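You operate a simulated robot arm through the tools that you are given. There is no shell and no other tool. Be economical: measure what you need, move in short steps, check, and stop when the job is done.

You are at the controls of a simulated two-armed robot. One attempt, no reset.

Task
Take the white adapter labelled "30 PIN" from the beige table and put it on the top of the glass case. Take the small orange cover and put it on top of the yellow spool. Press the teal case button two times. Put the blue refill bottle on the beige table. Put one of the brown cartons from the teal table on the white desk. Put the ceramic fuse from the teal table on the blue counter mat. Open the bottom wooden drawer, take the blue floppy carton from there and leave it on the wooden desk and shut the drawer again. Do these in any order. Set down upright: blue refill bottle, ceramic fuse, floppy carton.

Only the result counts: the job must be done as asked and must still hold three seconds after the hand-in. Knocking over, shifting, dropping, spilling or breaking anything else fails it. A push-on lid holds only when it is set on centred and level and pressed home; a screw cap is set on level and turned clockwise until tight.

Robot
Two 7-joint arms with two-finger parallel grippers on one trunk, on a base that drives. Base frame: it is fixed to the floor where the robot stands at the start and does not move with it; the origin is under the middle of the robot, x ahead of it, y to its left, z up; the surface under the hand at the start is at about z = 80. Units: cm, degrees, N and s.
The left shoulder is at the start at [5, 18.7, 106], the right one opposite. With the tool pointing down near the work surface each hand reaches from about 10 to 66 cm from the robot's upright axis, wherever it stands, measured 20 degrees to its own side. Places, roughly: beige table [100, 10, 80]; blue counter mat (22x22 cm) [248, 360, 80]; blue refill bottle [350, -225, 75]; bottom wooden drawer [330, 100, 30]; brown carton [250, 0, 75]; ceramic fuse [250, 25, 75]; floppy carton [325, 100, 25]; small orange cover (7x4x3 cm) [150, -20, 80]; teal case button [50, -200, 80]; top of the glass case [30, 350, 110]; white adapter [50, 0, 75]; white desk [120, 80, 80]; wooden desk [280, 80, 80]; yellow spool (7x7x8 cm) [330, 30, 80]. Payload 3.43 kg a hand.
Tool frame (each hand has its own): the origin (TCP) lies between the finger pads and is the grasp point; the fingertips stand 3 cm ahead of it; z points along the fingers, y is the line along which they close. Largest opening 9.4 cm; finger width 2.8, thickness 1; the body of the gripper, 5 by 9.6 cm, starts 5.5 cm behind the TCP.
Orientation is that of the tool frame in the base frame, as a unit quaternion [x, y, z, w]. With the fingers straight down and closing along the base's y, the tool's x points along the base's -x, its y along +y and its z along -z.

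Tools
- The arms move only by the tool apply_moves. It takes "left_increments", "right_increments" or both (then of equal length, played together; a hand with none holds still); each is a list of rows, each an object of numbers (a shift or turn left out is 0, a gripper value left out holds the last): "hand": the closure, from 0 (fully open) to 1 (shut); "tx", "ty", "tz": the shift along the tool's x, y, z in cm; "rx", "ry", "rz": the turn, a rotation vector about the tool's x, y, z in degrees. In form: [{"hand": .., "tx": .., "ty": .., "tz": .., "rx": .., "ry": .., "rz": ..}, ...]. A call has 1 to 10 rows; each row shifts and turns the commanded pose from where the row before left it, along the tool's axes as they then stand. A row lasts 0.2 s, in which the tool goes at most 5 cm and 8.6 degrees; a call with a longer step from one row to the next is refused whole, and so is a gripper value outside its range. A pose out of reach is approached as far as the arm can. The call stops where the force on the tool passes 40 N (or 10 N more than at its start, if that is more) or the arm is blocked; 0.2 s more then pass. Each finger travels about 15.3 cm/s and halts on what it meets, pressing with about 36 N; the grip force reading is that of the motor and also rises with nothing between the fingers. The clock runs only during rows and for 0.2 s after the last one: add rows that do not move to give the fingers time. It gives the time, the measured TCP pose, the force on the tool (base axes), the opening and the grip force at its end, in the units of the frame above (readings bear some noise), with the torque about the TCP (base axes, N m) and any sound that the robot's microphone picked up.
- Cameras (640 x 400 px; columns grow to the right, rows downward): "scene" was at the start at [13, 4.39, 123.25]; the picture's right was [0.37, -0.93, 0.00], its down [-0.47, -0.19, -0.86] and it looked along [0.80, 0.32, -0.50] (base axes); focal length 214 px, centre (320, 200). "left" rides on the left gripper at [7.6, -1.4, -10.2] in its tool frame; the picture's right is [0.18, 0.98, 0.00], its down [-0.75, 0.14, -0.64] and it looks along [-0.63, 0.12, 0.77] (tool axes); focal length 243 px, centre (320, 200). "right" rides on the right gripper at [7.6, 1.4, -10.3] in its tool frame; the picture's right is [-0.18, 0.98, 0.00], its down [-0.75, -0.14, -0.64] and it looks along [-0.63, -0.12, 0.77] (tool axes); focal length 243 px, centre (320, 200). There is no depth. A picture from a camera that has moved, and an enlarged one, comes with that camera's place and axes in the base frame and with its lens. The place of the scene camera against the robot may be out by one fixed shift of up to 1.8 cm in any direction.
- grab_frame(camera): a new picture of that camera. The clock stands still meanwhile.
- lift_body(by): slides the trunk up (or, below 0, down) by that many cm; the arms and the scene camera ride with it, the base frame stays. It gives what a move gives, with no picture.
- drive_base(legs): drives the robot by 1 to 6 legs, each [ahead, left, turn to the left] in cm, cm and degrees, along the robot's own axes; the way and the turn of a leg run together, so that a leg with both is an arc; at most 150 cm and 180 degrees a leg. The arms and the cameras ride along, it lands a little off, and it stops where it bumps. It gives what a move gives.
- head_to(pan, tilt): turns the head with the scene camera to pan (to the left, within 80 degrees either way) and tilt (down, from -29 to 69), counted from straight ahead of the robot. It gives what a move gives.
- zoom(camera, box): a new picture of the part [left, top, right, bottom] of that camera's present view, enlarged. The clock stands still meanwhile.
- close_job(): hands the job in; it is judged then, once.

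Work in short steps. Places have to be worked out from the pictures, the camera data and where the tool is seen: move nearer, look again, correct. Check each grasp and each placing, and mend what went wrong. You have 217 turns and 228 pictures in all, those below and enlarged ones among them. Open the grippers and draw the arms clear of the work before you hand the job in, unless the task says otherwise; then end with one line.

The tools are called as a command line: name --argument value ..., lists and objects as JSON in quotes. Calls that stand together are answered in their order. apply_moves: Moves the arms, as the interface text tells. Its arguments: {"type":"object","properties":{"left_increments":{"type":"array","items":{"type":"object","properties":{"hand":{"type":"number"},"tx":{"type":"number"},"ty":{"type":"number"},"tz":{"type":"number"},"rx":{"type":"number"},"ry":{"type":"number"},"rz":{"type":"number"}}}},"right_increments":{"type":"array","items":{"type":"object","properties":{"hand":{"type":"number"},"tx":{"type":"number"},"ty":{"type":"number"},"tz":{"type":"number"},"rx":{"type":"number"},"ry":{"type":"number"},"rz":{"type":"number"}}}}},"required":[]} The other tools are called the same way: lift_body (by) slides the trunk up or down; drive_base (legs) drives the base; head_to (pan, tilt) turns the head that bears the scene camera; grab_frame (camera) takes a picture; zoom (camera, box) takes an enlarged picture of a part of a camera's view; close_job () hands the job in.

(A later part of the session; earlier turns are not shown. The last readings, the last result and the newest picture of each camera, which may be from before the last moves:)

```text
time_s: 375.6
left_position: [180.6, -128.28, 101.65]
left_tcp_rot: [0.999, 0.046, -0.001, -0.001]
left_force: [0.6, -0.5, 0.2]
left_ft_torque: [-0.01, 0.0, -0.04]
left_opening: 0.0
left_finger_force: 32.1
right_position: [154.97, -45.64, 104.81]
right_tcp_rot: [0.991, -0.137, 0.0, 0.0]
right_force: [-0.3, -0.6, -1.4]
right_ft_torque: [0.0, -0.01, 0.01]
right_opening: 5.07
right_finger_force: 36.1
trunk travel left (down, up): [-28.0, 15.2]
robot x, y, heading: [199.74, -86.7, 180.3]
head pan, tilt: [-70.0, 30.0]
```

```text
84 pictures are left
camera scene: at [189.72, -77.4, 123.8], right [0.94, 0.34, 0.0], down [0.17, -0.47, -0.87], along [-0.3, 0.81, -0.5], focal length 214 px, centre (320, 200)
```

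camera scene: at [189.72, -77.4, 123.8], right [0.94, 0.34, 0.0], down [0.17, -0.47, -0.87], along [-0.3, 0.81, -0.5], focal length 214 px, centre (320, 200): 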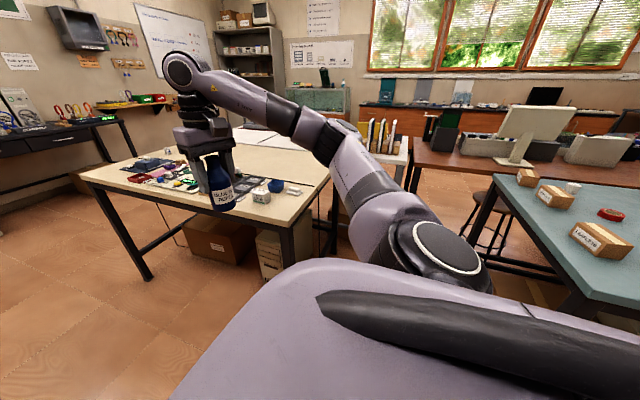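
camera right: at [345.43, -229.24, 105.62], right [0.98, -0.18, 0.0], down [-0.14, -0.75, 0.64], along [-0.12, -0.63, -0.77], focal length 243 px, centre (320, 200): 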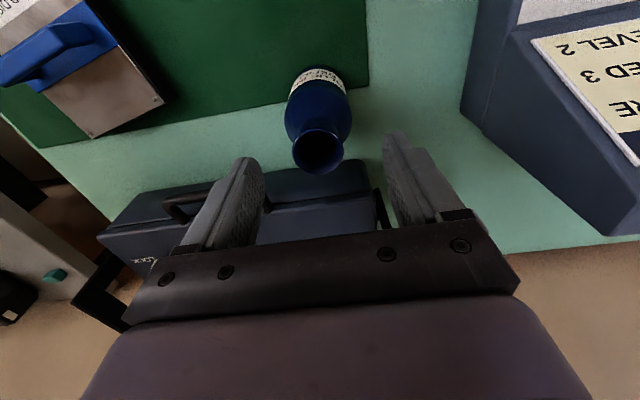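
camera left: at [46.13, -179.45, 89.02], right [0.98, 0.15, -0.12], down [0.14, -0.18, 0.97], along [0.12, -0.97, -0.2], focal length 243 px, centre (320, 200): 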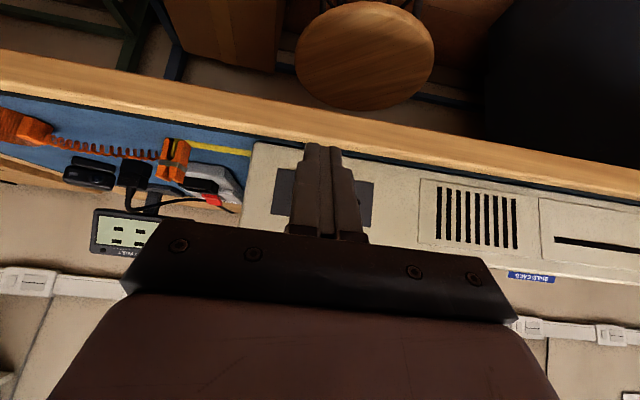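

Gap spans x 162–236. I sidestep north 62 cm along its middle so the right hand comes over the free end of the beige table.

drive_base --legs '[[0, -61, 0]]'

grab_frame --camera "scene"

grab_frame --camera "right"

```text
time_s: 381.4
left_position: [180.68, -67.41, 101.66]
left_tcp_rot: [0.999, 0.043, -0.001, -0.001]
left_force: [-0.2, -0.7, 0.4]
left_ft_torque: [-0.01, -0.01, 0.03]
left_opening: 0.0
left_finger_force: 33.2
right_position: [155.36, 15.22, 104.78]
right_tcp_rot: [0.99, -0.141, 0.0, 0.0]
right_force: [0.7, 0.2, -1.0]
right_ft_torque: [-0.01, -0.03, -0.02]
right_opening: 5.08
right_finger_force: 36.0
trunk travel left (down, up): [-28.0, 15.2]
robot x, y, heading: [200.14, -26.17, 179.4]
head pan, tilt: [-70.0, 30.0]
```

```text
83 pictures are left
camera scene: at [190.0, -16.65, 123.8], right [0.94, 0.34, 0.0], down [0.17, -0.47, -0.87], along [-0.29, 0.82, -0.5], focal length 214 px, centre (320, 200)
```

scene: 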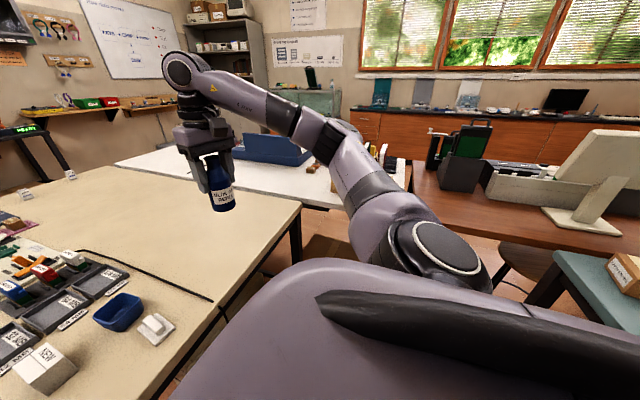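

```text
82 pictures are left
camera right: at [162.29, 11.62, 115.1], right [-0.45, -0.89, 0.0], down [-0.68, 0.35, 0.64], along [-0.57, 0.29, -0.77], focal length 243 px, centre (320, 200)
```

right: 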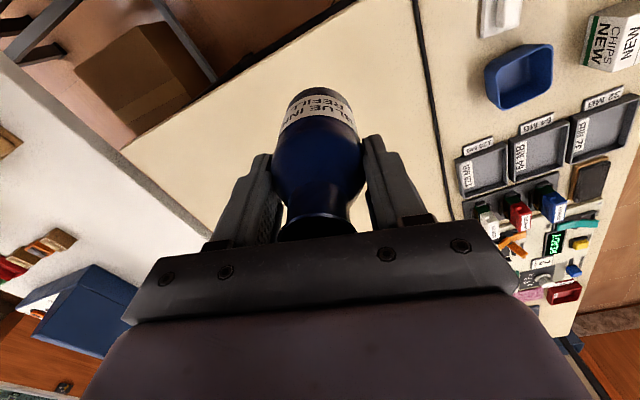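

Free area confirmed. I move the bottle to [143,20] and lower near the surface.

apply_moves --right_increments '[{"tx": -4, "ty": -0.5}, {"tx": -4, "ty": -0.5}, {"tx": -4.5, "ty": -0.5}, {"tz": 4}, {"tz": 4}, {"tz": 4}, {"tz": 2.5}, {}]'

zoom --camera "scene" --box '[120, 100, 320, 270]'

```text
time_s: 383.2
left_position: [180.73, -67.46, 101.6]
left_tcp_rot: [0.999, 0.043, 0.0, -0.001]
left_force: [-0.2, 0.3, -0.7]
left_ft_torque: [0.02, 0.02, 0.01]
left_opening: 0.0
left_finger_force: 32.9
right_position: [143.71, 19.95, 90.17]
right_tcp_rot: [0.99, -0.141, -0.001, 0.0]
right_force: [0.3, 1.1, -1.7]
right_ft_torque: [0.02, -0.01, 0.01]
right_opening: 5.07
right_finger_force: 35.9
trunk travel left (down, up): [-28.0, 15.2]
robot x, y, heading: [199.87, -26.21, 179.5]
head pan, tilt: [-70.0, 30.0]
```

```text
2.35 times, centred on (220, 185) of scene
camera zoom: at [190.0, -16.66, 123.8], right [0.94, 0.34, 0.0], down [0.17, -0.47, -0.87], along [-0.29, 0.82, -0.5], focal length 505 px, centre (555, 235)
```

zoom: 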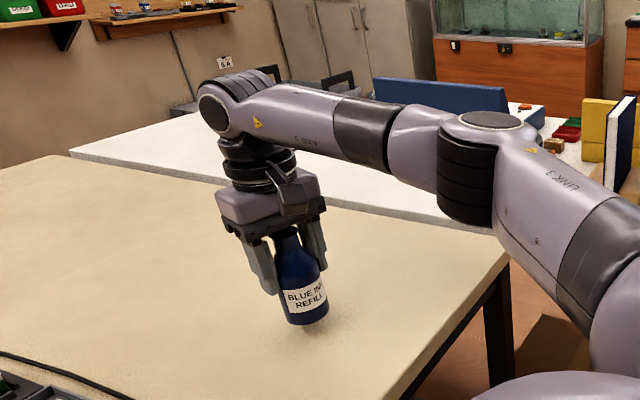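

Near the surface; lower in small steps until contact.

apply_moves --right_increments '[{"tz": 0.8}, {"tz": 0.4}, {"tz": 0.3}, {"tz": 0.2}, {}]'

```text
time_s: 384.4
left_position: [180.68, -67.35, 101.58]
left_tcp_rot: [0.999, 0.043, 0.0, -0.001]
left_force: [1.0, -0.1, -0.3]
left_ft_torque: [-0.02, 0.01, 0.01]
left_opening: 0.0
left_finger_force: 33.3
right_position: [143.7, 20.08, 88.53]
right_tcp_rot: [0.99, -0.141, 0.0, 0.0]
right_force: [-0.8, 0.5, -1.1]
right_ft_torque: [0.0, -0.03, 0.0]
right_opening: 5.08
right_finger_force: 36.3
trunk travel left (down, up): [-28.0, 15.2]
robot x, y, heading: [200.58, -26.4, 179.5]
head pan, tilt: [-70.0, 30.0]
```

apply_moves --right_increments '[{"tz": 0.2}, {"tz": 0.2}, {"tz": 0.15}, {}]'

```text
time_s: 385.4
left_position: [180.62, -67.39, 101.61]
left_tcp_rot: [0.999, 0.042, -0.002, -0.001]
left_force: [0.4, -0.2, -0.6]
left_ft_torque: [0.0, 0.01, 0.02]
left_opening: 0.02
left_finger_force: 32.7
right_position: [143.71, 20.22, 88.06]
right_tcp_rot: [0.99, -0.141, 0.001, 0.0]
right_force: [0.0, -0.9, -2.0]
right_ft_torque: [0.01, 0.0, 0.01]
right_opening: 5.07
right_finger_force: 36.0
trunk travel left (down, up): [-28.0, 15.2]
robot x, y, heading: [199.76, -26.28, 179.5]
head pan, tilt: [-70.0, 30.0]
```

apply_moves --right_increments '[{"tz": 0.2}, {"tz": 0.15}, {"tz": 0.15}, {}]'

```text
time_s: 386.4
left_position: [180.9, -67.54, 101.74]
left_tcp_rot: [0.999, 0.043, -0.003, -0.002]
left_force: [0.1, 0.2, -0.2]
left_ft_torque: [-0.02, 0.0, 0.0]
left_opening: 0.01
left_finger_force: 32.9
right_position: [143.86, 20.1, 87.89]
right_tcp_rot: [0.99, -0.141, -0.004, 0.0]
right_force: [1.6, 3.7, 24.3]
right_ft_torque: [0.26, -0.64, 0.1]
right_opening: 5.08
right_finger_force: 35.4
trunk travel left (down, up): [-28.0, 15.2]
robot x, y, heading: [199.98, -26.33, 179.5]
head pan, tilt: [-70.0, 30.0]
```

Contact at 87.9. Relieve a touch, open, and rise straight up.

apply_moves --right_increments '[{"tz": -0.25}, {"hand": 0.4}, {"hand": 0.25}, {"hand": 0.2}, {}, {"tz": -3}, {"tz": -4}, {"tz": -4}, {"tz": -4}, {"tz": -3}]'

zoom --camera "scene" --box '[120, 100, 320, 270]'

```text
time_s: 388.6
left_position: [180.78, -67.3, 101.7]
left_tcp_rot: [0.999, 0.042, -0.001, 0.0]
left_force: [0.1, -0.3, 0.7]
left_ft_torque: [-0.01, 0.02, -0.02]
left_opening: 0.0
left_finger_force: 32.9
right_position: [144.75, 20.28, 105.59]
right_tcp_rot: [0.99, -0.141, -0.001, 0.0]
right_force: [-0.7, -0.2, -0.1]
right_ft_torque: [-0.01, -0.02, 0.0]
right_opening: 7.51
right_finger_force: 0.1
right hand out of reach, approached as far as the arm can: row 10
trunk travel left (down, up): [-28.0, 15.2]
robot x, y, heading: [200.34, -26.05, 179.6]
head pan, tilt: [-70.0, 30.0]
```

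```text
2.35 times, centred on (220, 185) of scene
camera zoom: at [190.06, -16.64, 123.8], right [0.94, 0.34, 0.0], down [0.17, -0.47, -0.87], along [-0.29, 0.82, -0.5], focal length 505 px, centre (555, 235)
```

zoom: 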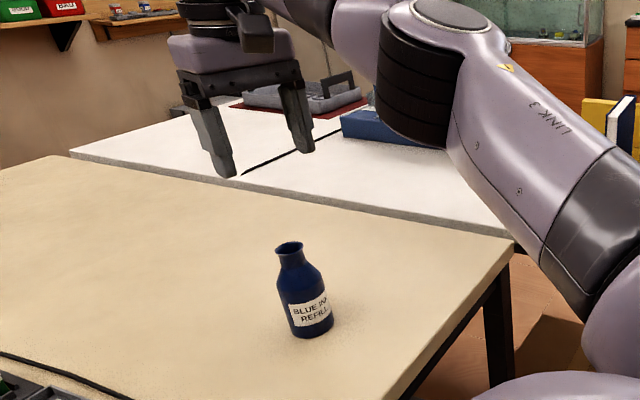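

Bottle upright on the beige table. I retract the right arm, then turn the robot to face the teal table for the fuse.

apply_moves --right_increments '[{"tx": 4}, {"tx": 4}, {"tx": 4}, {"tx": 3}]'

drive_base --legs '[[0, 0, 180]]'

head_to --pan 30 --tilt 40

grab_frame --camera "scene"

grab_frame --camera "left"

```text
time_s: 389.6
left_position: [180.68, -67.39, 101.74]
left_tcp_rot: [0.999, 0.043, -0.001, -0.001]
left_force: [-1.0, -0.4, 0.4]
left_ft_torque: [-0.02, -0.01, 0.0]
left_opening: 0.0
left_finger_force: 32.7
right_position: [159.01, 16.13, 105.71]
right_tcp_rot: [0.99, -0.142, 0.0, 0.0]
right_force: [-0.1, 0.0, 0.7]
right_ft_torque: [0.01, -0.01, 0.02]
right_opening: 7.52
right_finger_force: 0.2
trunk travel left (down, up): [-28.0, 15.2]
robot x, y, heading: [199.95, -26.44, 179.7]
head pan, tilt: [-70.0, 30.0]
```

```text
time_s: 397.3
left_position: [221.37, 14.06, 101.65]
left_tcp_rot: [-0.021, 1.0, -0.001, 0.001]
left_force: [0.0, 0.0, -0.2]
left_ft_torque: [0.0, -0.02, 0.01]
left_opening: 0.01
left_finger_force: 32.7
right_position: [239.38, -70.34, 105.75]
right_tcp_rot: [0.163, 0.987, 0.0, 0.0]
right_force: [0.5, 0.0, 0.2]
right_ft_torque: [0.01, 0.03, 0.0]
right_opening: 7.51
right_finger_force: 0.1
trunk travel left (down, up): [-28.0, 15.2]
robot x, y, heading: [199.95, -26.17, -2.9]
head pan, tilt: [-70.0, 30.0]
```

```text
time_s: 399.1
left_position: [221.37, 14.03, 101.67]
left_tcp_rot: [-0.021, 1.0, 0.0, 0.0]
left_force: [0.1, 1.0, 0.1]
left_ft_torque: [0.04, 0.01, -0.01]
left_opening: 0.0
left_finger_force: 32.8
right_position: [239.27, -70.35, 105.67]
right_tcp_rot: [0.162, 0.987, 0.0, 0.0]
right_force: [-0.5, -0.7, -0.1]
right_ft_torque: [0.01, 0.04, 0.03]
right_opening: 7.51
right_finger_force: 0.1
trunk travel left (down, up): [-28.0, 15.2]
robot x, y, heading: [199.97, -26.29, -3.1]
head pan, tilt: [30.0, 40.0]
```

```text
79 pictures are left
camera scene: at [212.29, -21.65, 122.27], right [0.46, -0.89, 0.0], down [-0.57, -0.29, -0.77], along [0.68, 0.35, -0.64], focal length 214 px, centre (320, 200)
```

scene: 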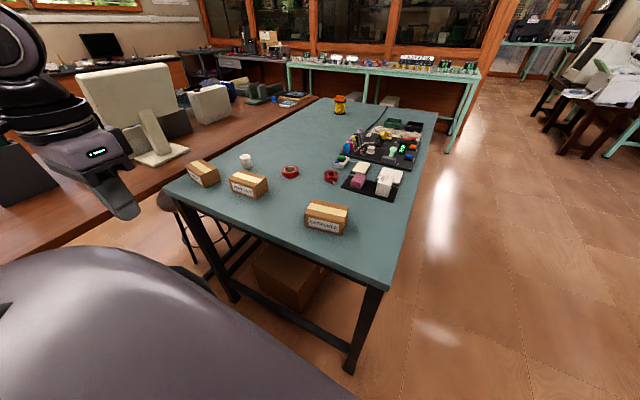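

```text
78 pictures are left
camera left: at [213.9, 12.4, 111.91], right [-0.23, 0.97, 0.0], down [0.75, 0.17, 0.64], along [0.63, 0.14, -0.77], focal length 243 px, centre (320, 200)
```

left: 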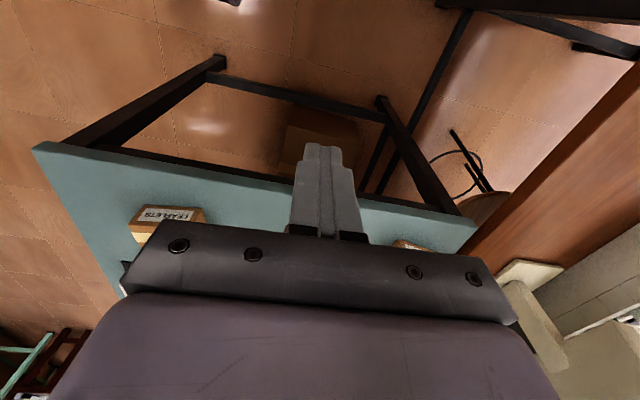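

zoom --camera "scene" --box '[170, 140, 360, 250]'

```text
3.37 times, centred on (265, 195) of scene
camera zoom: at [212.29, -21.65, 122.27], right [0.46, -0.89, 0.0], down [-0.57, -0.29, -0.77], along [0.68, 0.35, -0.64], focal length 722 px, centre (505, 217)
```

zoom: 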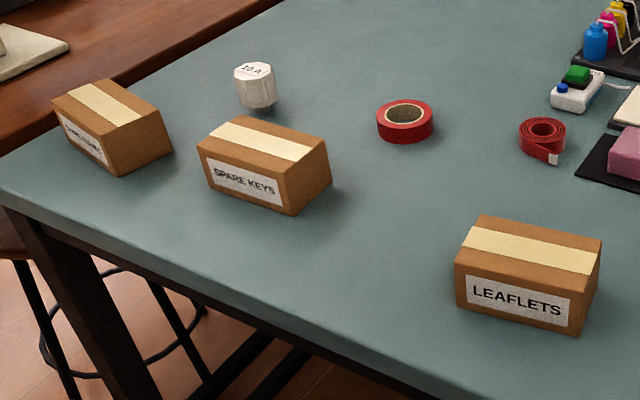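

Fuse ≈[262,33.5]. It's too far from here; I sidestep 31 cm north and turn slightly right.

drive_base --legs '[[0, 31, 0], [0, 0, -12]]'

apply_moves --left_increments '[{"hand": 0, "tx": -4, "ty": 1}, {"tx": -4, "ty": 1}, {"tx": -4}, {"tx": -4}, {}]'

grab_frame --camera "left"

```text
time_s: 403.1
left_position: [230.71, 39.96, 101.63]
left_tcp_rot: [0.082, 0.997, 0.0, 0.001]
left_force: [-0.1, 0.5, -0.2]
left_ft_torque: [0.0, -0.01, -0.05]
left_opening: 0.0
left_finger_force: 33.1
right_position: [230.98, -46.37, 105.64]
right_tcp_rot: [0.263, 0.965, 0.0, 0.0]
right_force: [-0.3, -0.3, -0.4]
right_ft_torque: [0.03, -0.03, 0.03]
right_opening: 7.51
right_finger_force: 0.1
trunk travel left (down, up): [-28.0, 15.2]
robot x, y, heading: [201.55, 4.77, -14.8]
head pan, tilt: [30.0, 40.0]
```

```text
time_s: 404.3
left_position: [246.89, 39.24, 101.79]
left_tcp_rot: [0.082, 0.997, -0.001, 0.001]
left_force: [-0.6, -0.1, 0.5]
left_ft_torque: [0.01, -0.02, 0.05]
left_opening: 9.41
left_finger_force: 0.2
right_position: [230.92, -46.29, 105.75]
right_tcp_rot: [0.263, 0.965, 0.0, 0.0]
right_force: [-0.4, 0.3, -0.2]
right_ft_torque: [0.0, 0.02, 0.02]
right_opening: 7.55
right_finger_force: 0.0
trunk travel left (down, up): [-28.0, 15.2]
robot x, y, heading: [201.27, 5.18, -14.8]
head pan, tilt: [30.0, 40.0]
```

```text
76 pictures are left
camera left: at [239.28, 39.24, 111.97], right [-0.02, 1.0, 0.0], down [0.76, 0.02, 0.64], along [0.64, 0.01, -0.77], focal length 243 px, centre (320, 200)
```

left: 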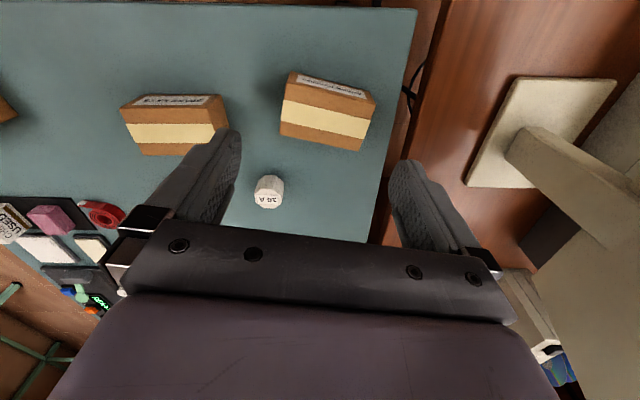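

Fuse ≈[261.6,32.0]. I move above it and look again.

apply_moves --left_increments '[{"tx": -4, "ty": -1.5}, {"tx": -4, "ty": -1.5}, {"tx": -4, "ty": -1.5}, {"tx": -3.6, "ty": -0.3}, {"tz": 4}, {"tz": 4}, {}]'

grab_frame --camera "left"

```text
time_s: 405.9
left_position: [261.41, 31.65, 93.81]
left_tcp_rot: [0.082, 0.997, -0.001, 0.002]
left_force: [0.9, -0.5, 0.1]
left_ft_torque: [0.03, 0.02, 0.0]
left_opening: 9.42
left_finger_force: 0.0
right_position: [231.05, -46.28, 105.71]
right_tcp_rot: [0.263, 0.965, 0.0, 0.0]
right_force: [0.7, -0.5, 0.2]
right_ft_torque: [-0.03, 0.02, -0.01]
right_opening: 7.51
right_finger_force: 0.0
trunk travel left (down, up): [-28.0, 15.2]
robot x, y, heading: [201.77, 4.91, -14.7]
head pan, tilt: [30.0, 40.0]
```

```text
75 pictures are left
camera left: at [253.74, 31.63, 104.01], right [-0.02, 1.0, 0.0], down [0.77, 0.02, 0.64], along [0.64, 0.01, -0.77], focal length 243 px, centre (320, 200)
```

left: 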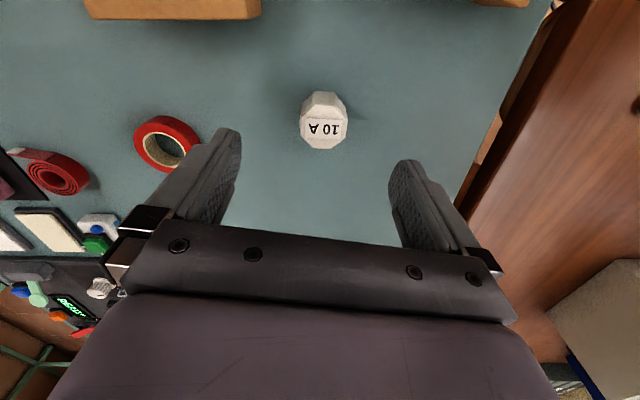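

Fuse centre ≈[262.2,32.0]. Descend and grip low on the body.

apply_moves --left_increments '[{"tx": -0.7, "ty": 0.4, "tz": 3}, {"tz": 4}, {"tz": 3}, {}]'

grab_frame --camera "left"

```text
time_s: 406.9
left_position: [262.03, 32.1, 83.85]
left_tcp_rot: [0.082, 0.997, -0.001, 0.002]
left_force: [-0.1, -1.1, -0.4]
left_ft_torque: [-0.03, -0.01, 0.01]
left_opening: 9.43
left_finger_force: 0.2
right_position: [230.99, -46.32, 105.72]
right_tcp_rot: [0.263, 0.965, 0.0, 0.0]
right_force: [0.9, 0.2, -0.4]
right_ft_torque: [0.01, 0.0, 0.03]
right_opening: 7.52
right_finger_force: 0.0
trunk travel left (down, up): [-28.0, 15.2]
robot x, y, heading: [201.8, 5.08, -14.6]
head pan, tilt: [30.0, 40.0]
```

```text
74 pictures are left
camera left: at [254.44, 32.1, 94.07], right [-0.02, 1.0, 0.0], down [0.77, 0.02, 0.64], along [0.64, 0.01, -0.77], focal length 243 px, centre (320, 200)
```

left: 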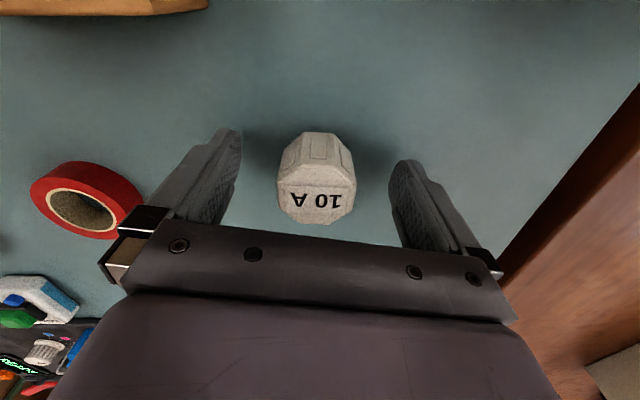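

apply_moves --left_increments '[{"tx": -0.3}, {"hand": 0.5}, {"hand": 1}, {"hand": 1}, {"hand": 1}, {"tz": -1.5}, {"tz": -3}, {"tz": -4}, {"tz": -4}, {"tz": -4}]'

grab_frame --camera "left"

```text
time_s: 409.1
left_position: [262.5, 32.32, 100.37]
left_tcp_rot: [0.083, 0.997, -0.001, 0.001]
left_force: [-0.3, 0.3, 0.0]
left_ft_torque: [0.05, -0.03, 0.01]
left_opening: 4.0
left_finger_force: 35.7
right_position: [230.97, -46.35, 105.73]
right_tcp_rot: [0.263, 0.965, 0.0, 0.0]
right_force: [0.0, -0.5, -0.6]
right_ft_torque: [-0.01, -0.02, -0.04]
right_opening: 7.52
right_finger_force: 0.0
trunk travel left (down, up): [-28.0, 15.2]
robot x, y, heading: [200.99, 5.2, -14.9]
head pan, tilt: [30.0, 40.0]
```

```text
73 pictures are left
camera left: at [254.82, 32.13, 110.53], right [-0.02, 1.0, 0.0], down [0.77, 0.02, 0.64], along [0.64, 0.01, -0.77], focal length 243 px, centre (320, 200)
```

left: 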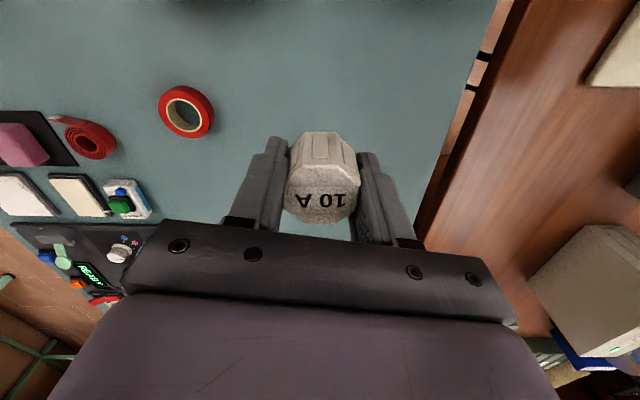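

Fuse held. For the LEAFLETS carton I go round to the south side of the teal table, so it's on my right-hand side with clear space.

apply_moves --left_increments '[{"tx": 4}, {"tx": 4}, {"tx": 4}, {"tx": 4}]'

drive_base --legs '[[17.3, -64.7, 0], [0, 0, 131], [-14.9, -30.6, 0]]'

head_to --pan -35 --tilt 45

grab_frame --camera "scene"

grab_frame --camera "right"

```text
time_s: 410.1
left_position: [246.72, 35.04, 100.39]
left_tcp_rot: [0.082, 0.997, -0.001, 0.002]
left_force: [-0.2, 0.8, -0.8]
left_ft_torque: [-0.03, 0.03, -0.01]
left_opening: 3.99
left_finger_force: 36.1
right_position: [230.99, -46.28, 105.82]
right_tcp_rot: [0.263, 0.965, 0.0, 0.002]
right_force: [0.5, 0.4, 0.0]
right_ft_torque: [0.0, -0.01, -0.02]
right_opening: 7.5
right_finger_force: 0.1
trunk travel left (down, up): [-28.0, 15.2]
robot x, y, heading: [201.6, 5.02, -14.5]
head pan, tilt: [30.0, 40.0]
```

```text
time_s: 424.5
left_position: [184.02, -46.72, 100.41]
left_tcp_rot: [0.872, -0.489, 0.0, -0.002]
left_force: [0.1, 0.4, -0.4]
left_ft_torque: [-0.05, 0.01, 0.01]
left_opening: 3.97
left_finger_force: 36.3
right_position: [255.8, -5.52, 105.71]
right_tcp_rot: [0.768, -0.641, 0.0, 0.001]
right_force: [0.2, 0.0, 0.4]
right_ft_torque: [-0.03, -0.01, 0.0]
right_opening: 7.49
right_finger_force: 0.0
trunk travel left (down, up): [-28.0, 15.2]
robot x, y, heading: [236.17, -61.48, 115.9]
head pan, tilt: [30.0, 40.0]
```

```text
time_s: 425.9
left_position: [183.89, -46.9, 100.29]
left_tcp_rot: [0.872, -0.489, 0.0, -0.001]
left_force: [-0.5, 0.1, -0.6]
left_ft_torque: [-0.01, 0.01, -0.02]
left_opening: 3.98
left_finger_force: 36.3
right_position: [255.82, -5.65, 105.66]
right_tcp_rot: [0.768, -0.641, 0.0, 0.0]
right_force: [0.5, -0.3, 0.7]
right_ft_torque: [0.02, 0.0, -0.01]
right_opening: 7.56
right_finger_force: 0.2
trunk travel left (down, up): [-28.0, 15.2]
robot x, y, heading: [236.37, -61.26, 116.1]
head pan, tilt: [-35.0, 45.0]
```

```text
72 pictures are left
camera scene: at [233.58, -47.03, 121.54], right [0.99, -0.15, 0.0], down [-0.11, -0.7, -0.71], along [0.11, 0.7, -0.71], focal length 214 px, centre (320, 200)
```

scene: 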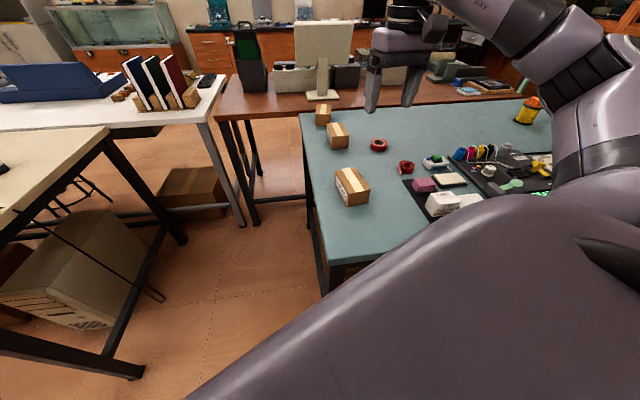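

```text
71 pictures are left
camera right: at [255.69, -13.53, 116.03], right [-1.0, 0.01, 0.0], down [0.0, 0.77, 0.64], along [0.0, 0.64, -0.77], focal length 243 px, centre (320, 200)
```

right: 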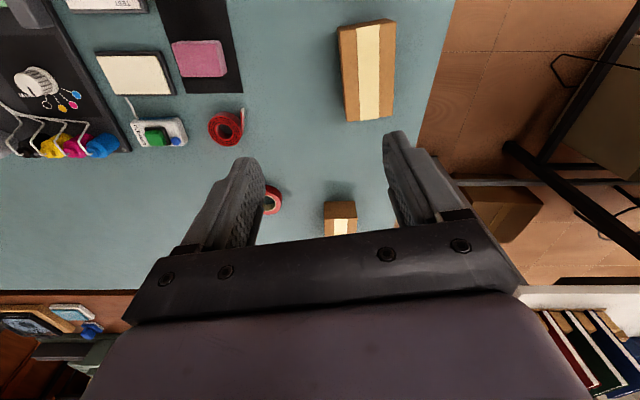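

LEAFLETS carton centre ≈[250.1,-6.5], 5.5 cm wide along the grip axis. I open, move over and partly descend.

apply_moves --right_increments '[{"hand": 0, "ty": 3}, {"ty": 2.8}, {"tz": 4}, {"tz": 4}, {"tz": 3}, {}]'

grab_frame --camera "right"

```text
time_s: 427.3
left_position: [183.9, -46.88, 100.22]
left_tcp_rot: [0.872, -0.489, -0.001, -0.001]
left_force: [1.4, 0.3, -0.3]
left_ft_torque: [0.03, 0.0, -0.02]
left_opening: 3.99
left_finger_force: 36.2
right_position: [249.9, -6.79, 94.85]
right_tcp_rot: [0.768, -0.641, -0.001, 0.0]
right_force: [0.2, 0.4, -0.2]
right_ft_torque: [0.01, -0.02, -0.03]
right_opening: 9.38
right_finger_force: 0.2
trunk travel left (down, up): [-28.0, 15.2]
robot x, y, heading: [235.55, -61.15, 115.8]
head pan, tilt: [-35.0, 45.0]
```

```text
70 pictures are left
camera right: at [249.94, -14.76, 105.08], right [-1.0, 0.01, 0.0], down [0.0, 0.77, 0.64], along [0.0, 0.64, -0.77], focal length 243 px, centre (320, 200)
```

right: 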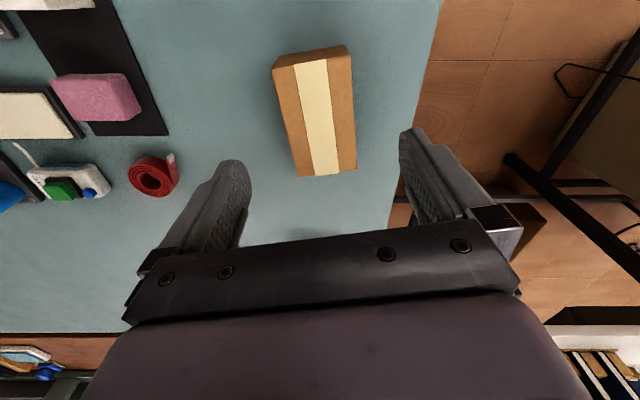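

Aligned. Descend and grip.

apply_moves --right_increments '[{"tz": 4}, {"tz": 4}, {"tz": 2.2}, {}, {"hand": 0.4}, {"hand": 1}, {"hand": 1}, {"hand": 1}]'

grab_frame --camera "right"

```text
time_s: 429.1
left_position: [183.93, -46.85, 100.29]
left_tcp_rot: [0.872, -0.49, -0.001, -0.002]
left_force: [0.0, -0.4, -0.9]
left_ft_torque: [0.01, 0.0, 0.02]
left_opening: 3.95
left_finger_force: 35.9
right_position: [249.91, -6.62, 84.42]
right_tcp_rot: [0.767, -0.641, -0.001, 0.0]
right_force: [0.8, 0.2, 0.6]
right_ft_torque: [0.11, 0.08, -0.03]
right_opening: 6.46
right_finger_force: 35.8
trunk travel left (down, up): [-28.0, 15.2]
robot x, y, heading: [236.43, -61.32, 116.2]
head pan, tilt: [-35.0, 45.0]
```

```text
69 pictures are left
camera right: at [249.93, -14.51, 94.75], right [-1.0, 0.01, 0.0], down [0.0, 0.77, 0.64], along [0.0, 0.64, -0.77], focal length 243 px, centre (320, 200)
```

right: 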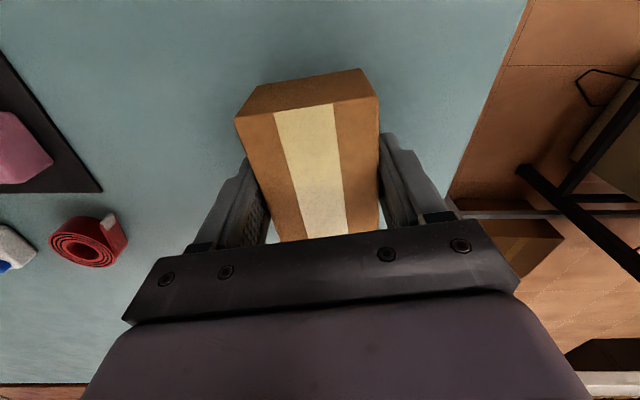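

Gripped. Lift, retract, and drive west around the beige table to the white desk's front.

apply_moves --right_increments '[{"tz": -2}, {"tz": -4}, {"tz": -4}, {"tz": -4}, {"tz": -4}, {"tz": -3}, {"tx": 4}, {"tx": 4}]'

grab_frame --camera "right"

drive_base --legs '[[0, 0, 64], [0, 18, 0], [150, 0, 0], [98, 0, 0]]'

```text
time_s: 430.9
left_position: [183.94, -46.85, 100.37]
left_tcp_rot: [0.872, -0.49, -0.001, -0.001]
left_force: [0.0, -0.5, -0.4]
left_ft_torque: [0.03, -0.02, -0.03]
left_opening: 3.95
left_finger_force: 36.2
right_position: [251.55, -14.54, 105.35]
right_tcp_rot: [0.768, -0.641, 0.0, 0.0]
right_force: [0.0, -0.4, -1.3]
right_ft_torque: [-0.02, -0.05, 0.0]
right_opening: 6.43
right_finger_force: 36.2
trunk travel left (down, up): [-28.0, 15.2]
robot x, y, heading: [235.93, -61.28, 116.2]
head pan, tilt: [-35.0, 45.0]
```

```text
68 pictures are left
camera right: at [251.48, -22.48, 115.68], right [-1.0, 0.01, 0.0], down [0.0, 0.77, 0.64], along [0.0, 0.64, -0.77], focal length 243 px, centre (320, 200)
```

right: 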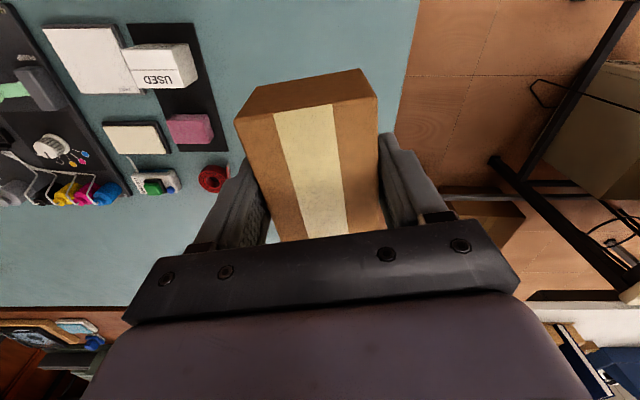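

```text
time_s: 447.6
left_position: [-44.84, -123.05, 100.33]
left_tcp_rot: [0.999, 0.049, -0.001, -0.002]
left_force: [0.4, -1.1, -0.6]
left_ft_torque: [0.02, -0.01, 0.01]
left_opening: 3.98
left_finger_force: 36.3
right_position: [-44.48, -48.24, 105.34]
right_tcp_rot: [0.991, -0.135, 0.001, 0.001]
right_force: [0.5, -0.1, -2.2]
right_ft_torque: [-0.01, 0.0, -0.01]
right_opening: 6.41
right_finger_force: 35.8
trunk travel left (down, up): [-28.0, 15.2]
robot x, y, heading: [-8.96, -82.37, -179.9]
head pan, tilt: [-35.0, 45.0]
```

drive_base --legs '[[0, -150, 0], [0, -22, 0], [0, 0, -157]]'

head_to --pan -30 --tilt 35

grab_frame --camera "scene"

```text
time_s: 469.4
left_position: [11.39, 138.36, 100.38]
left_tcp_rot: [-0.221, 0.975, -0.001, 0.001]
left_force: [-0.7, 0.3, -0.6]
left_ft_torque: [0.01, -0.01, 0.0]
left_opening: 4.0
left_finger_force: 35.8
right_position: [36.84, 67.81, 105.4]
right_tcp_rot: [-0.04, 0.999, 0.0, 0.001]
right_force: [0.5, 0.4, -2.2]
right_ft_torque: [0.04, 0.03, 0.01]
right_opening: 6.42
right_finger_force: 35.9
trunk travel left (down, up): [-28.0, 15.2]
robot x, y, heading: [-8.45, 87.53, 20.5]
head pan, tilt: [-35.0, 45.0]
```

```text
time_s: 470.1
left_position: [11.21, 138.19, 100.38]
left_tcp_rot: [-0.221, 0.975, -0.002, 0.001]
left_force: [-0.1, -0.1, -0.8]
left_ft_torque: [-0.02, -0.01, 0.01]
left_opening: 3.95
left_finger_force: 35.4
right_position: [36.73, 67.9, 105.4]
right_tcp_rot: [-0.039, 0.999, 0.0, 0.0]
right_force: [1.4, -0.7, -3.1]
right_ft_torque: [-0.02, 0.01, -0.01]
right_opening: 6.42
right_finger_force: 35.9
trunk travel left (down, up): [-28.0, 15.2]
robot x, y, heading: [-8.2, 87.74, 20.0]
head pan, tilt: [-30.0, 35.0]
```

```text
67 pictures are left
camera scene: at [4.62, 89.38, 123.01], right [-0.17, -0.99, 0.0], down [-0.57, 0.1, -0.82], along [0.81, -0.14, -0.57], focal length 214 px, centre (320, 200)
```

scene: 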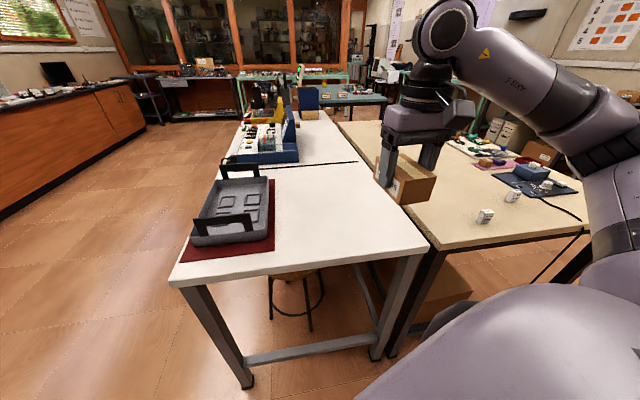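

White desk front is free near [60,74]. I drive 11 cm closer and move the carton over it.

drive_base --legs '[[10.3, -3.8, 0]]'

apply_moves --right_increments '[{"tx": -4, "ty": 2}, {"tx": -4, "ty": 2}, {"tx": -4, "ty": 2}, {"tz": 4}, {"tz": 4}, {"tz": 4}, {}]'

grab_frame --camera "right"

grab_frame --camera "scene"

```text
time_s: 471.3
left_position: [22.23, 138.19, 100.29]
left_tcp_rot: [-0.221, 0.975, -0.001, 0.001]
left_force: [0.2, -0.3, -0.8]
left_ft_torque: [0.01, 0.06, 0.03]
left_opening: 3.97
left_finger_force: 36.0
right_position: [47.6, 67.77, 105.34]
right_tcp_rot: [-0.039, 0.999, 0.0, 0.0]
right_force: [0.0, 0.7, -1.2]
right_ft_torque: [-0.02, 0.02, 0.01]
right_opening: 6.4
right_finger_force: 36.1
trunk travel left (down, up): [-28.0, 15.2]
robot x, y, heading: [2.55, 87.91, 20.4]
head pan, tilt: [-30.0, 35.0]
```

```text
time_s: 472.9
left_position: [22.18, 138.2, 100.34]
left_tcp_rot: [-0.222, 0.975, -0.001, 0.001]
left_force: [0.5, -1.1, -0.9]
left_ft_torque: [-0.01, -0.02, 0.01]
left_opening: 3.96
left_finger_force: 35.6
right_position: [59.19, 74.65, 93.55]
right_tcp_rot: [-0.039, 0.999, 0.0, 0.001]
right_force: [-0.3, 0.4, -2.6]
right_ft_torque: [0.01, 0.02, 0.03]
right_opening: 6.41
right_finger_force: 36.2
trunk travel left (down, up): [-28.0, 15.2]
robot x, y, heading: [2.59, 87.81, 20.5]
head pan, tilt: [-30.0, 35.0]
```

```text
66 pictures are left
camera right: at [51.42, 75.27, 103.9], right [0.11, 0.99, 0.0], down [0.76, -0.08, 0.64], along [0.64, -0.07, -0.77], focal length 243 px, centre (320, 200)
```

right: 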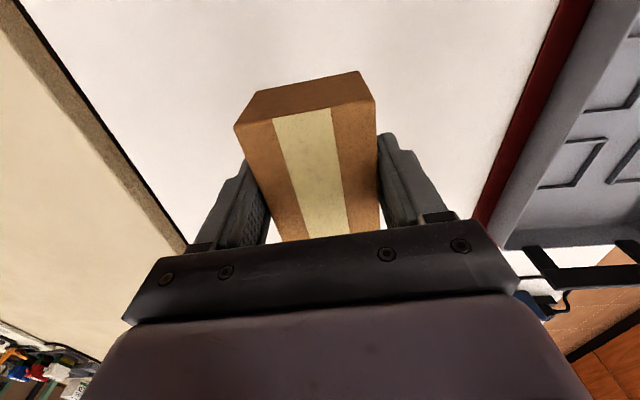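

```text
65 pictures are left
camera scene: at [15.49, 89.33, 123.02], right [-0.17, -0.99, 0.0], down [-0.57, 0.1, -0.82], along [0.81, -0.14, -0.57], focal length 214 px, centre (320, 200)
```

scene: 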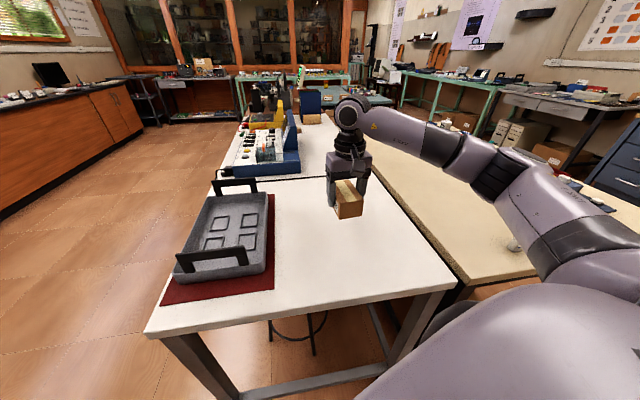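

Clear space below. Lower to contact.

apply_moves --right_increments '[{"tz": 4}, {"tz": 3}, {"tz": 1}, {"tz": 0.4}, {"tz": 0.3}, {"tz": 0.2}, {}]'

```text
time_s: 474.5
left_position: [22.24, 138.23, 100.37]
left_tcp_rot: [-0.222, 0.975, -0.001, 0.001]
left_force: [-0.1, 0.7, 0.2]
left_ft_torque: [-0.02, -0.01, 0.0]
left_opening: 3.95
left_finger_force: 35.7
right_position: [59.14, 74.67, 84.55]
right_tcp_rot: [-0.04, 0.999, 0.0, 0.0]
right_force: [0.7, 0.1, -2.8]
right_ft_torque: [0.01, 0.03, 0.01]
right_opening: 6.39
right_finger_force: 35.9
trunk travel left (down, up): [-28.0, 15.2]
robot x, y, heading: [2.59, 88.05, 20.2]
head pan, tilt: [-30.0, 35.0]
```

apply_moves --right_increments '[{"tz": 0.25}, {"tz": 0.2}, {"tz": 0.2}, {"tz": 0.2}, {}]'

```text
time_s: 475.7
left_position: [22.13, 138.24, 100.33]
left_tcp_rot: [-0.222, 0.975, -0.002, 0.002]
left_force: [-0.2, -0.6, -0.7]
left_ft_torque: [-0.02, 0.0, -0.04]
left_opening: 3.96
left_finger_force: 36.2
right_position: [59.39, 74.86, 84.39]
right_tcp_rot: [-0.038, 0.999, 0.003, 0.008]
right_force: [0.0, -0.7, 14.6]
right_ft_torque: [-0.61, 0.76, -0.01]
right_opening: 6.42
right_finger_force: 36.1
trunk travel left (down, up): [-28.0, 15.2]
robot x, y, heading: [2.57, 88.02, 20.7]
head pan, tilt: [-30.0, 35.0]
stopped in row 5 (right hand): the force on the tool passed its limit at 40 N (the readings are from after the stop); the commanded pose is now the measured one
```

Contact. Relieve, release and rise.

apply_moves --right_increments '[{"tz": -0.15}, {"hand": 0.15}, {"hand": 0}, {"hand": 0}, {"tz": -3}, {"tz": -4}, {"tz": -4}, {"tz": -4}, {"tx": 4}, {"tx": 4}]'

grab_frame --camera "scene"

```text
time_s: 477.9
left_position: [22.26, 138.21, 100.39]
left_tcp_rot: [-0.221, 0.975, -0.001, 0.001]
left_force: [-0.9, 0.1, -0.5]
left_ft_torque: [0.01, 0.04, 0.01]
left_opening: 3.93
left_finger_force: 36.0
right_position: [51.04, 74.22, 99.26]
right_tcp_rot: [-0.038, 0.999, 0.003, 0.007]
right_force: [-0.3, -0.1, -0.6]
right_ft_torque: [0.01, -0.01, 0.0]
right_opening: 9.41
right_finger_force: 0.1
trunk travel left (down, up): [-28.0, 15.2]
robot x, y, heading: [2.56, 87.47, 20.3]
head pan, tilt: [-30.0, 35.0]
```

```text
64 pictures are left
camera scene: at [15.45, 89.31, 123.03], right [-0.17, -0.99, 0.0], down [-0.57, 0.1, -0.82], along [0.81, -0.14, -0.57], focal length 214 px, centre (320, 200)
```

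scene: 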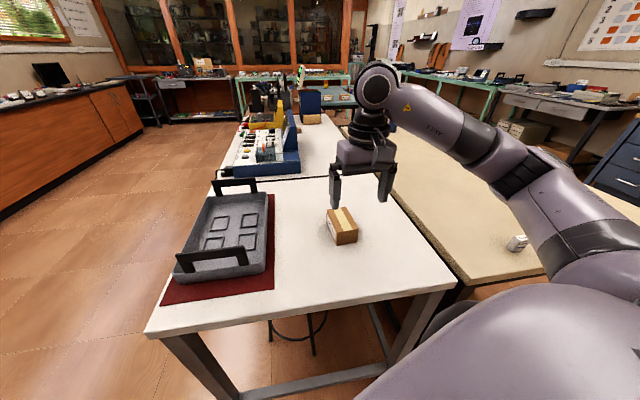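

Carton rests on the white desk. Now drive to the counter with the fuse: back off, go north, then east.

apply_moves --right_increments '[{"tz": -4, "tx": 3}, {"tz": -4, "tx": 3}, {"tz": -2, "tx": 3}]'

drive_base --legs '[[-18, 0, 0], [0, 0, 70], [135, 0, 0], [0, 0, -90], [150, 0, 0], [100, 0, 0]]'

head_to --pan 75 --tilt 25

grab_frame --camera "scene"

```text
time_s: 478.7
left_position: [22.18, 138.16, 100.26]
left_tcp_rot: [-0.221, 0.975, -0.001, 0.0]
left_force: [0.2, -0.5, 0.6]
left_ft_torque: [-0.02, -0.02, -0.01]
left_opening: 3.96
left_finger_force: 35.5
right_position: [42.03, 73.29, 109.09]
right_tcp_rot: [-0.037, 0.999, 0.002, 0.005]
right_force: [-0.6, 0.2, -0.7]
right_ft_torque: [-0.01, -0.02, 0.0]
right_opening: 9.41
right_finger_force: 0.1
trunk travel left (down, up): [-28.0, 15.2]
robot x, y, heading: [2.76, 87.94, 20.4]
head pan, tilt: [-30.0, 35.0]
```

```text
time_s: 505.2
left_position: [273.44, 245.1, 100.39]
left_tcp_rot: [-0.027, 1.0, -0.001, 0.0]
left_force: [-0.1, 0.1, 0.2]
left_ft_torque: [0.01, 0.01, 0.01]
left_opening: 3.95
left_finger_force: 35.7
right_position: [266.91, 177.39, 109.17]
right_tcp_rot: [0.159, 0.987, 0.002, 0.006]
right_force: [-1.0, 0.2, -0.4]
right_ft_torque: [0.01, -0.02, 0.02]
right_opening: 9.39
right_finger_force: 0.0
trunk travel left (down, up): [-28.0, 15.2]
robot x, y, heading: [235.98, 206.2, -2.3]
head pan, tilt: [-30.0, 35.0]
```

```text
time_s: 507.0
left_position: [273.38, 245.02, 100.45]
left_tcp_rot: [-0.027, 1.0, -0.001, 0.001]
left_force: [-0.7, -0.2, -0.2]
left_ft_torque: [0.02, 0.03, -0.01]
left_opening: 3.95
left_finger_force: 36.0
right_position: [266.76, 177.49, 108.98]
right_tcp_rot: [0.159, 0.987, 0.002, 0.007]
right_force: [-0.3, -0.2, -0.1]
right_ft_torque: [0.0, 0.02, -0.02]
right_opening: 9.41
right_finger_force: 0.0
trunk travel left (down, up): [-28.0, 15.2]
robot x, y, heading: [235.99, 206.26, -2.4]
head pan, tilt: [75.0, 25.0]
```

```text
63 pictures are left
camera scene: at [243.17, 215.62, 124.6], right [0.95, -0.3, 0.0], down [-0.13, -0.4, -0.91], along [0.27, 0.86, -0.42], focal length 214 px, centre (320, 200)
```

scene: 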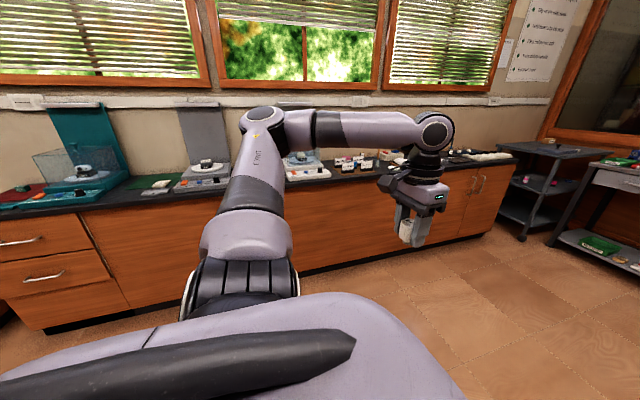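

Counter front edge is y≈332. I turn to heading ~80 and approach part way to see the mat.

drive_base --legs '[[0, 0, 82], [66, -30, 0]]'

head_to --pan 35 --tilt 25

grab_frame --camera "scene"

```text
time_s: 514.4
left_position: [243.37, 306.46, 100.24]
left_tcp_rot: [-0.677, 0.736, 0.0, 0.001]
left_force: [-1.0, 0.0, 0.1]
left_ft_torque: [-0.01, 0.01, -0.03]
left_opening: 3.97
left_finger_force: 36.0
right_position: [309.53, 290.68, 109.15]
right_tcp_rot: [-0.53, 0.848, 0.006, 0.003]
right_force: [0.2, 0.8, -0.4]
right_ft_torque: [-0.01, 0.02, -0.02]
right_opening: 9.39
right_finger_force: 0.1
trunk travel left (down, up): [-28.0, 15.2]
robot x, y, heading: [276.9, 264.01, 80.2]
head pan, tilt: [75.0, 25.0]
```

```text
time_s: 515.5
left_position: [243.45, 306.31, 100.39]
left_tcp_rot: [-0.677, 0.736, -0.001, 0.001]
left_force: [-0.1, 0.6, 0.0]
left_ft_torque: [-0.01, -0.01, 0.01]
left_opening: 3.96
left_finger_force: 36.2
right_position: [309.54, 290.75, 109.02]
right_tcp_rot: [-0.531, 0.848, 0.006, 0.003]
right_force: [-0.7, 0.0, 0.3]
right_ft_torque: [0.01, -0.01, -0.01]
right_opening: 9.39
right_finger_force: 0.0
trunk travel left (down, up): [-28.0, 15.2]
robot x, y, heading: [276.88, 263.97, 79.8]
head pan, tilt: [35.0, 25.0]
```

```text
62 pictures are left
camera scene: at [272.87, 279.02, 124.6], right [0.91, 0.42, 0.0], down [0.18, -0.38, -0.91], along [-0.38, 0.82, -0.42], focal length 214 px, centre (320, 200)
```

scene: 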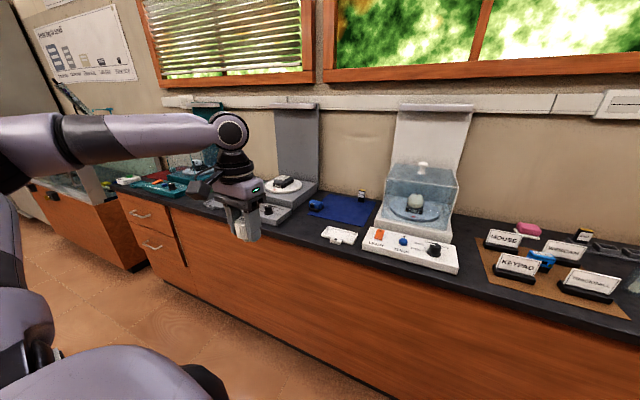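

zoom --camera "scene" --box '[240, 160, 400, 270]'

```text
3.64 times, centred on (320, 215) of scene
camera zoom: at [272.87, 279.02, 124.6], right [0.91, 0.42, 0.0], down [0.18, -0.38, -0.91], along [-0.38, 0.82, -0.42], focal length 780 px, centre (320, 146)
```

zoom: 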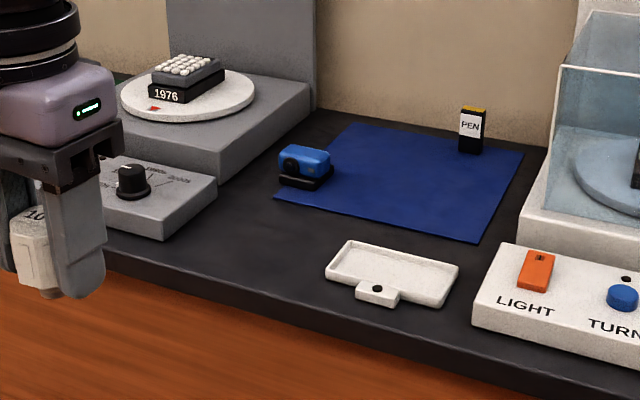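

The blue mat is visible (centre ≈[249,360]) with a blue gadget at its left and a pen box at the back. Target [249.5,357]. I drive closer.

drive_base --legs '[[33.5, 2, 0]]'

apply_moves --left_increments '[{"tx": -4}, {"tx": -4}, {"tx": -3}, {}]'

grab_frame --camera "left"

grab_frame --camera "scene"

```text
time_s: 517.6
left_position: [247.07, 339.48, 100.31]
left_tcp_rot: [-0.678, 0.735, 0.001, 0.001]
left_force: [-0.6, -0.1, -0.4]
left_ft_torque: [0.02, -0.03, -0.02]
left_opening: 3.93
left_finger_force: 36.1
right_position: [313.17, 323.91, 109.09]
right_tcp_rot: [-0.53, 0.848, 0.005, 0.004]
right_force: [-0.5, -1.3, -0.2]
right_ft_torque: [0.03, 0.0, -0.02]
right_opening: 9.4
right_finger_force: 0.1
trunk travel left (down, up): [-28.0, 15.2]
robot x, y, heading: [281.16, 296.71, 79.9]
head pan, tilt: [35.0, 25.0]
```

```text
time_s: 518.6
left_position: [247.84, 350.37, 100.42]
left_tcp_rot: [-0.677, 0.736, 0.0, 0.001]
left_force: [-0.4, 0.3, 0.2]
left_ft_torque: [-0.03, 0.0, -0.02]
left_opening: 3.97
left_finger_force: 36.1
right_position: [313.25, 323.84, 109.06]
right_tcp_rot: [-0.531, 0.848, 0.004, 0.004]
right_force: [0.2, -0.8, -0.6]
right_ft_torque: [0.03, 0.02, -0.01]
right_opening: 9.42
right_finger_force: 0.0
trunk travel left (down, up): [-28.0, 15.2]
robot x, y, heading: [280.52, 296.66, 79.9]
head pan, tilt: [35.0, 25.0]
```

```text
60 pictures are left
camera left: at [248.78, 342.77, 110.64], right [-0.99, -0.1, 0.0], down [-0.08, 0.76, 0.64], along [-0.06, 0.64, -0.77], focal length 243 px, centre (320, 200)
```

left: 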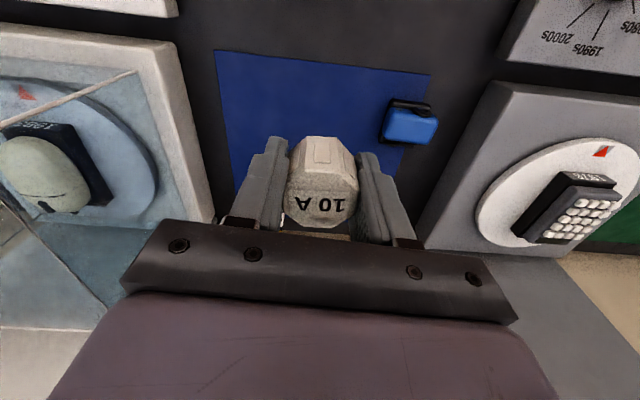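

```text
59 pictures are left
camera scene: at [276.67, 312.07, 124.6], right [0.91, 0.42, 0.0], down [0.18, -0.38, -0.91], along [-0.38, 0.82, -0.42], focal length 214 px, centre (320, 200)
```

scene: 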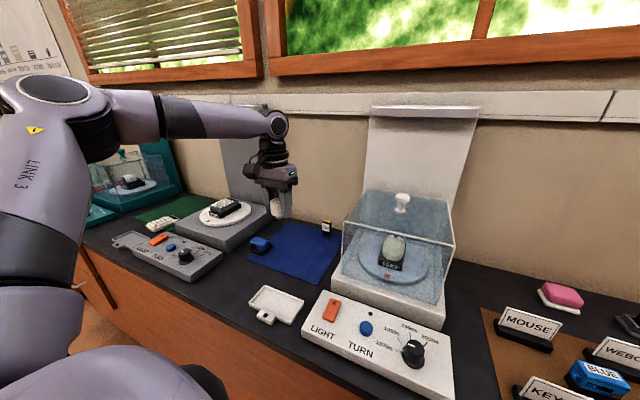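

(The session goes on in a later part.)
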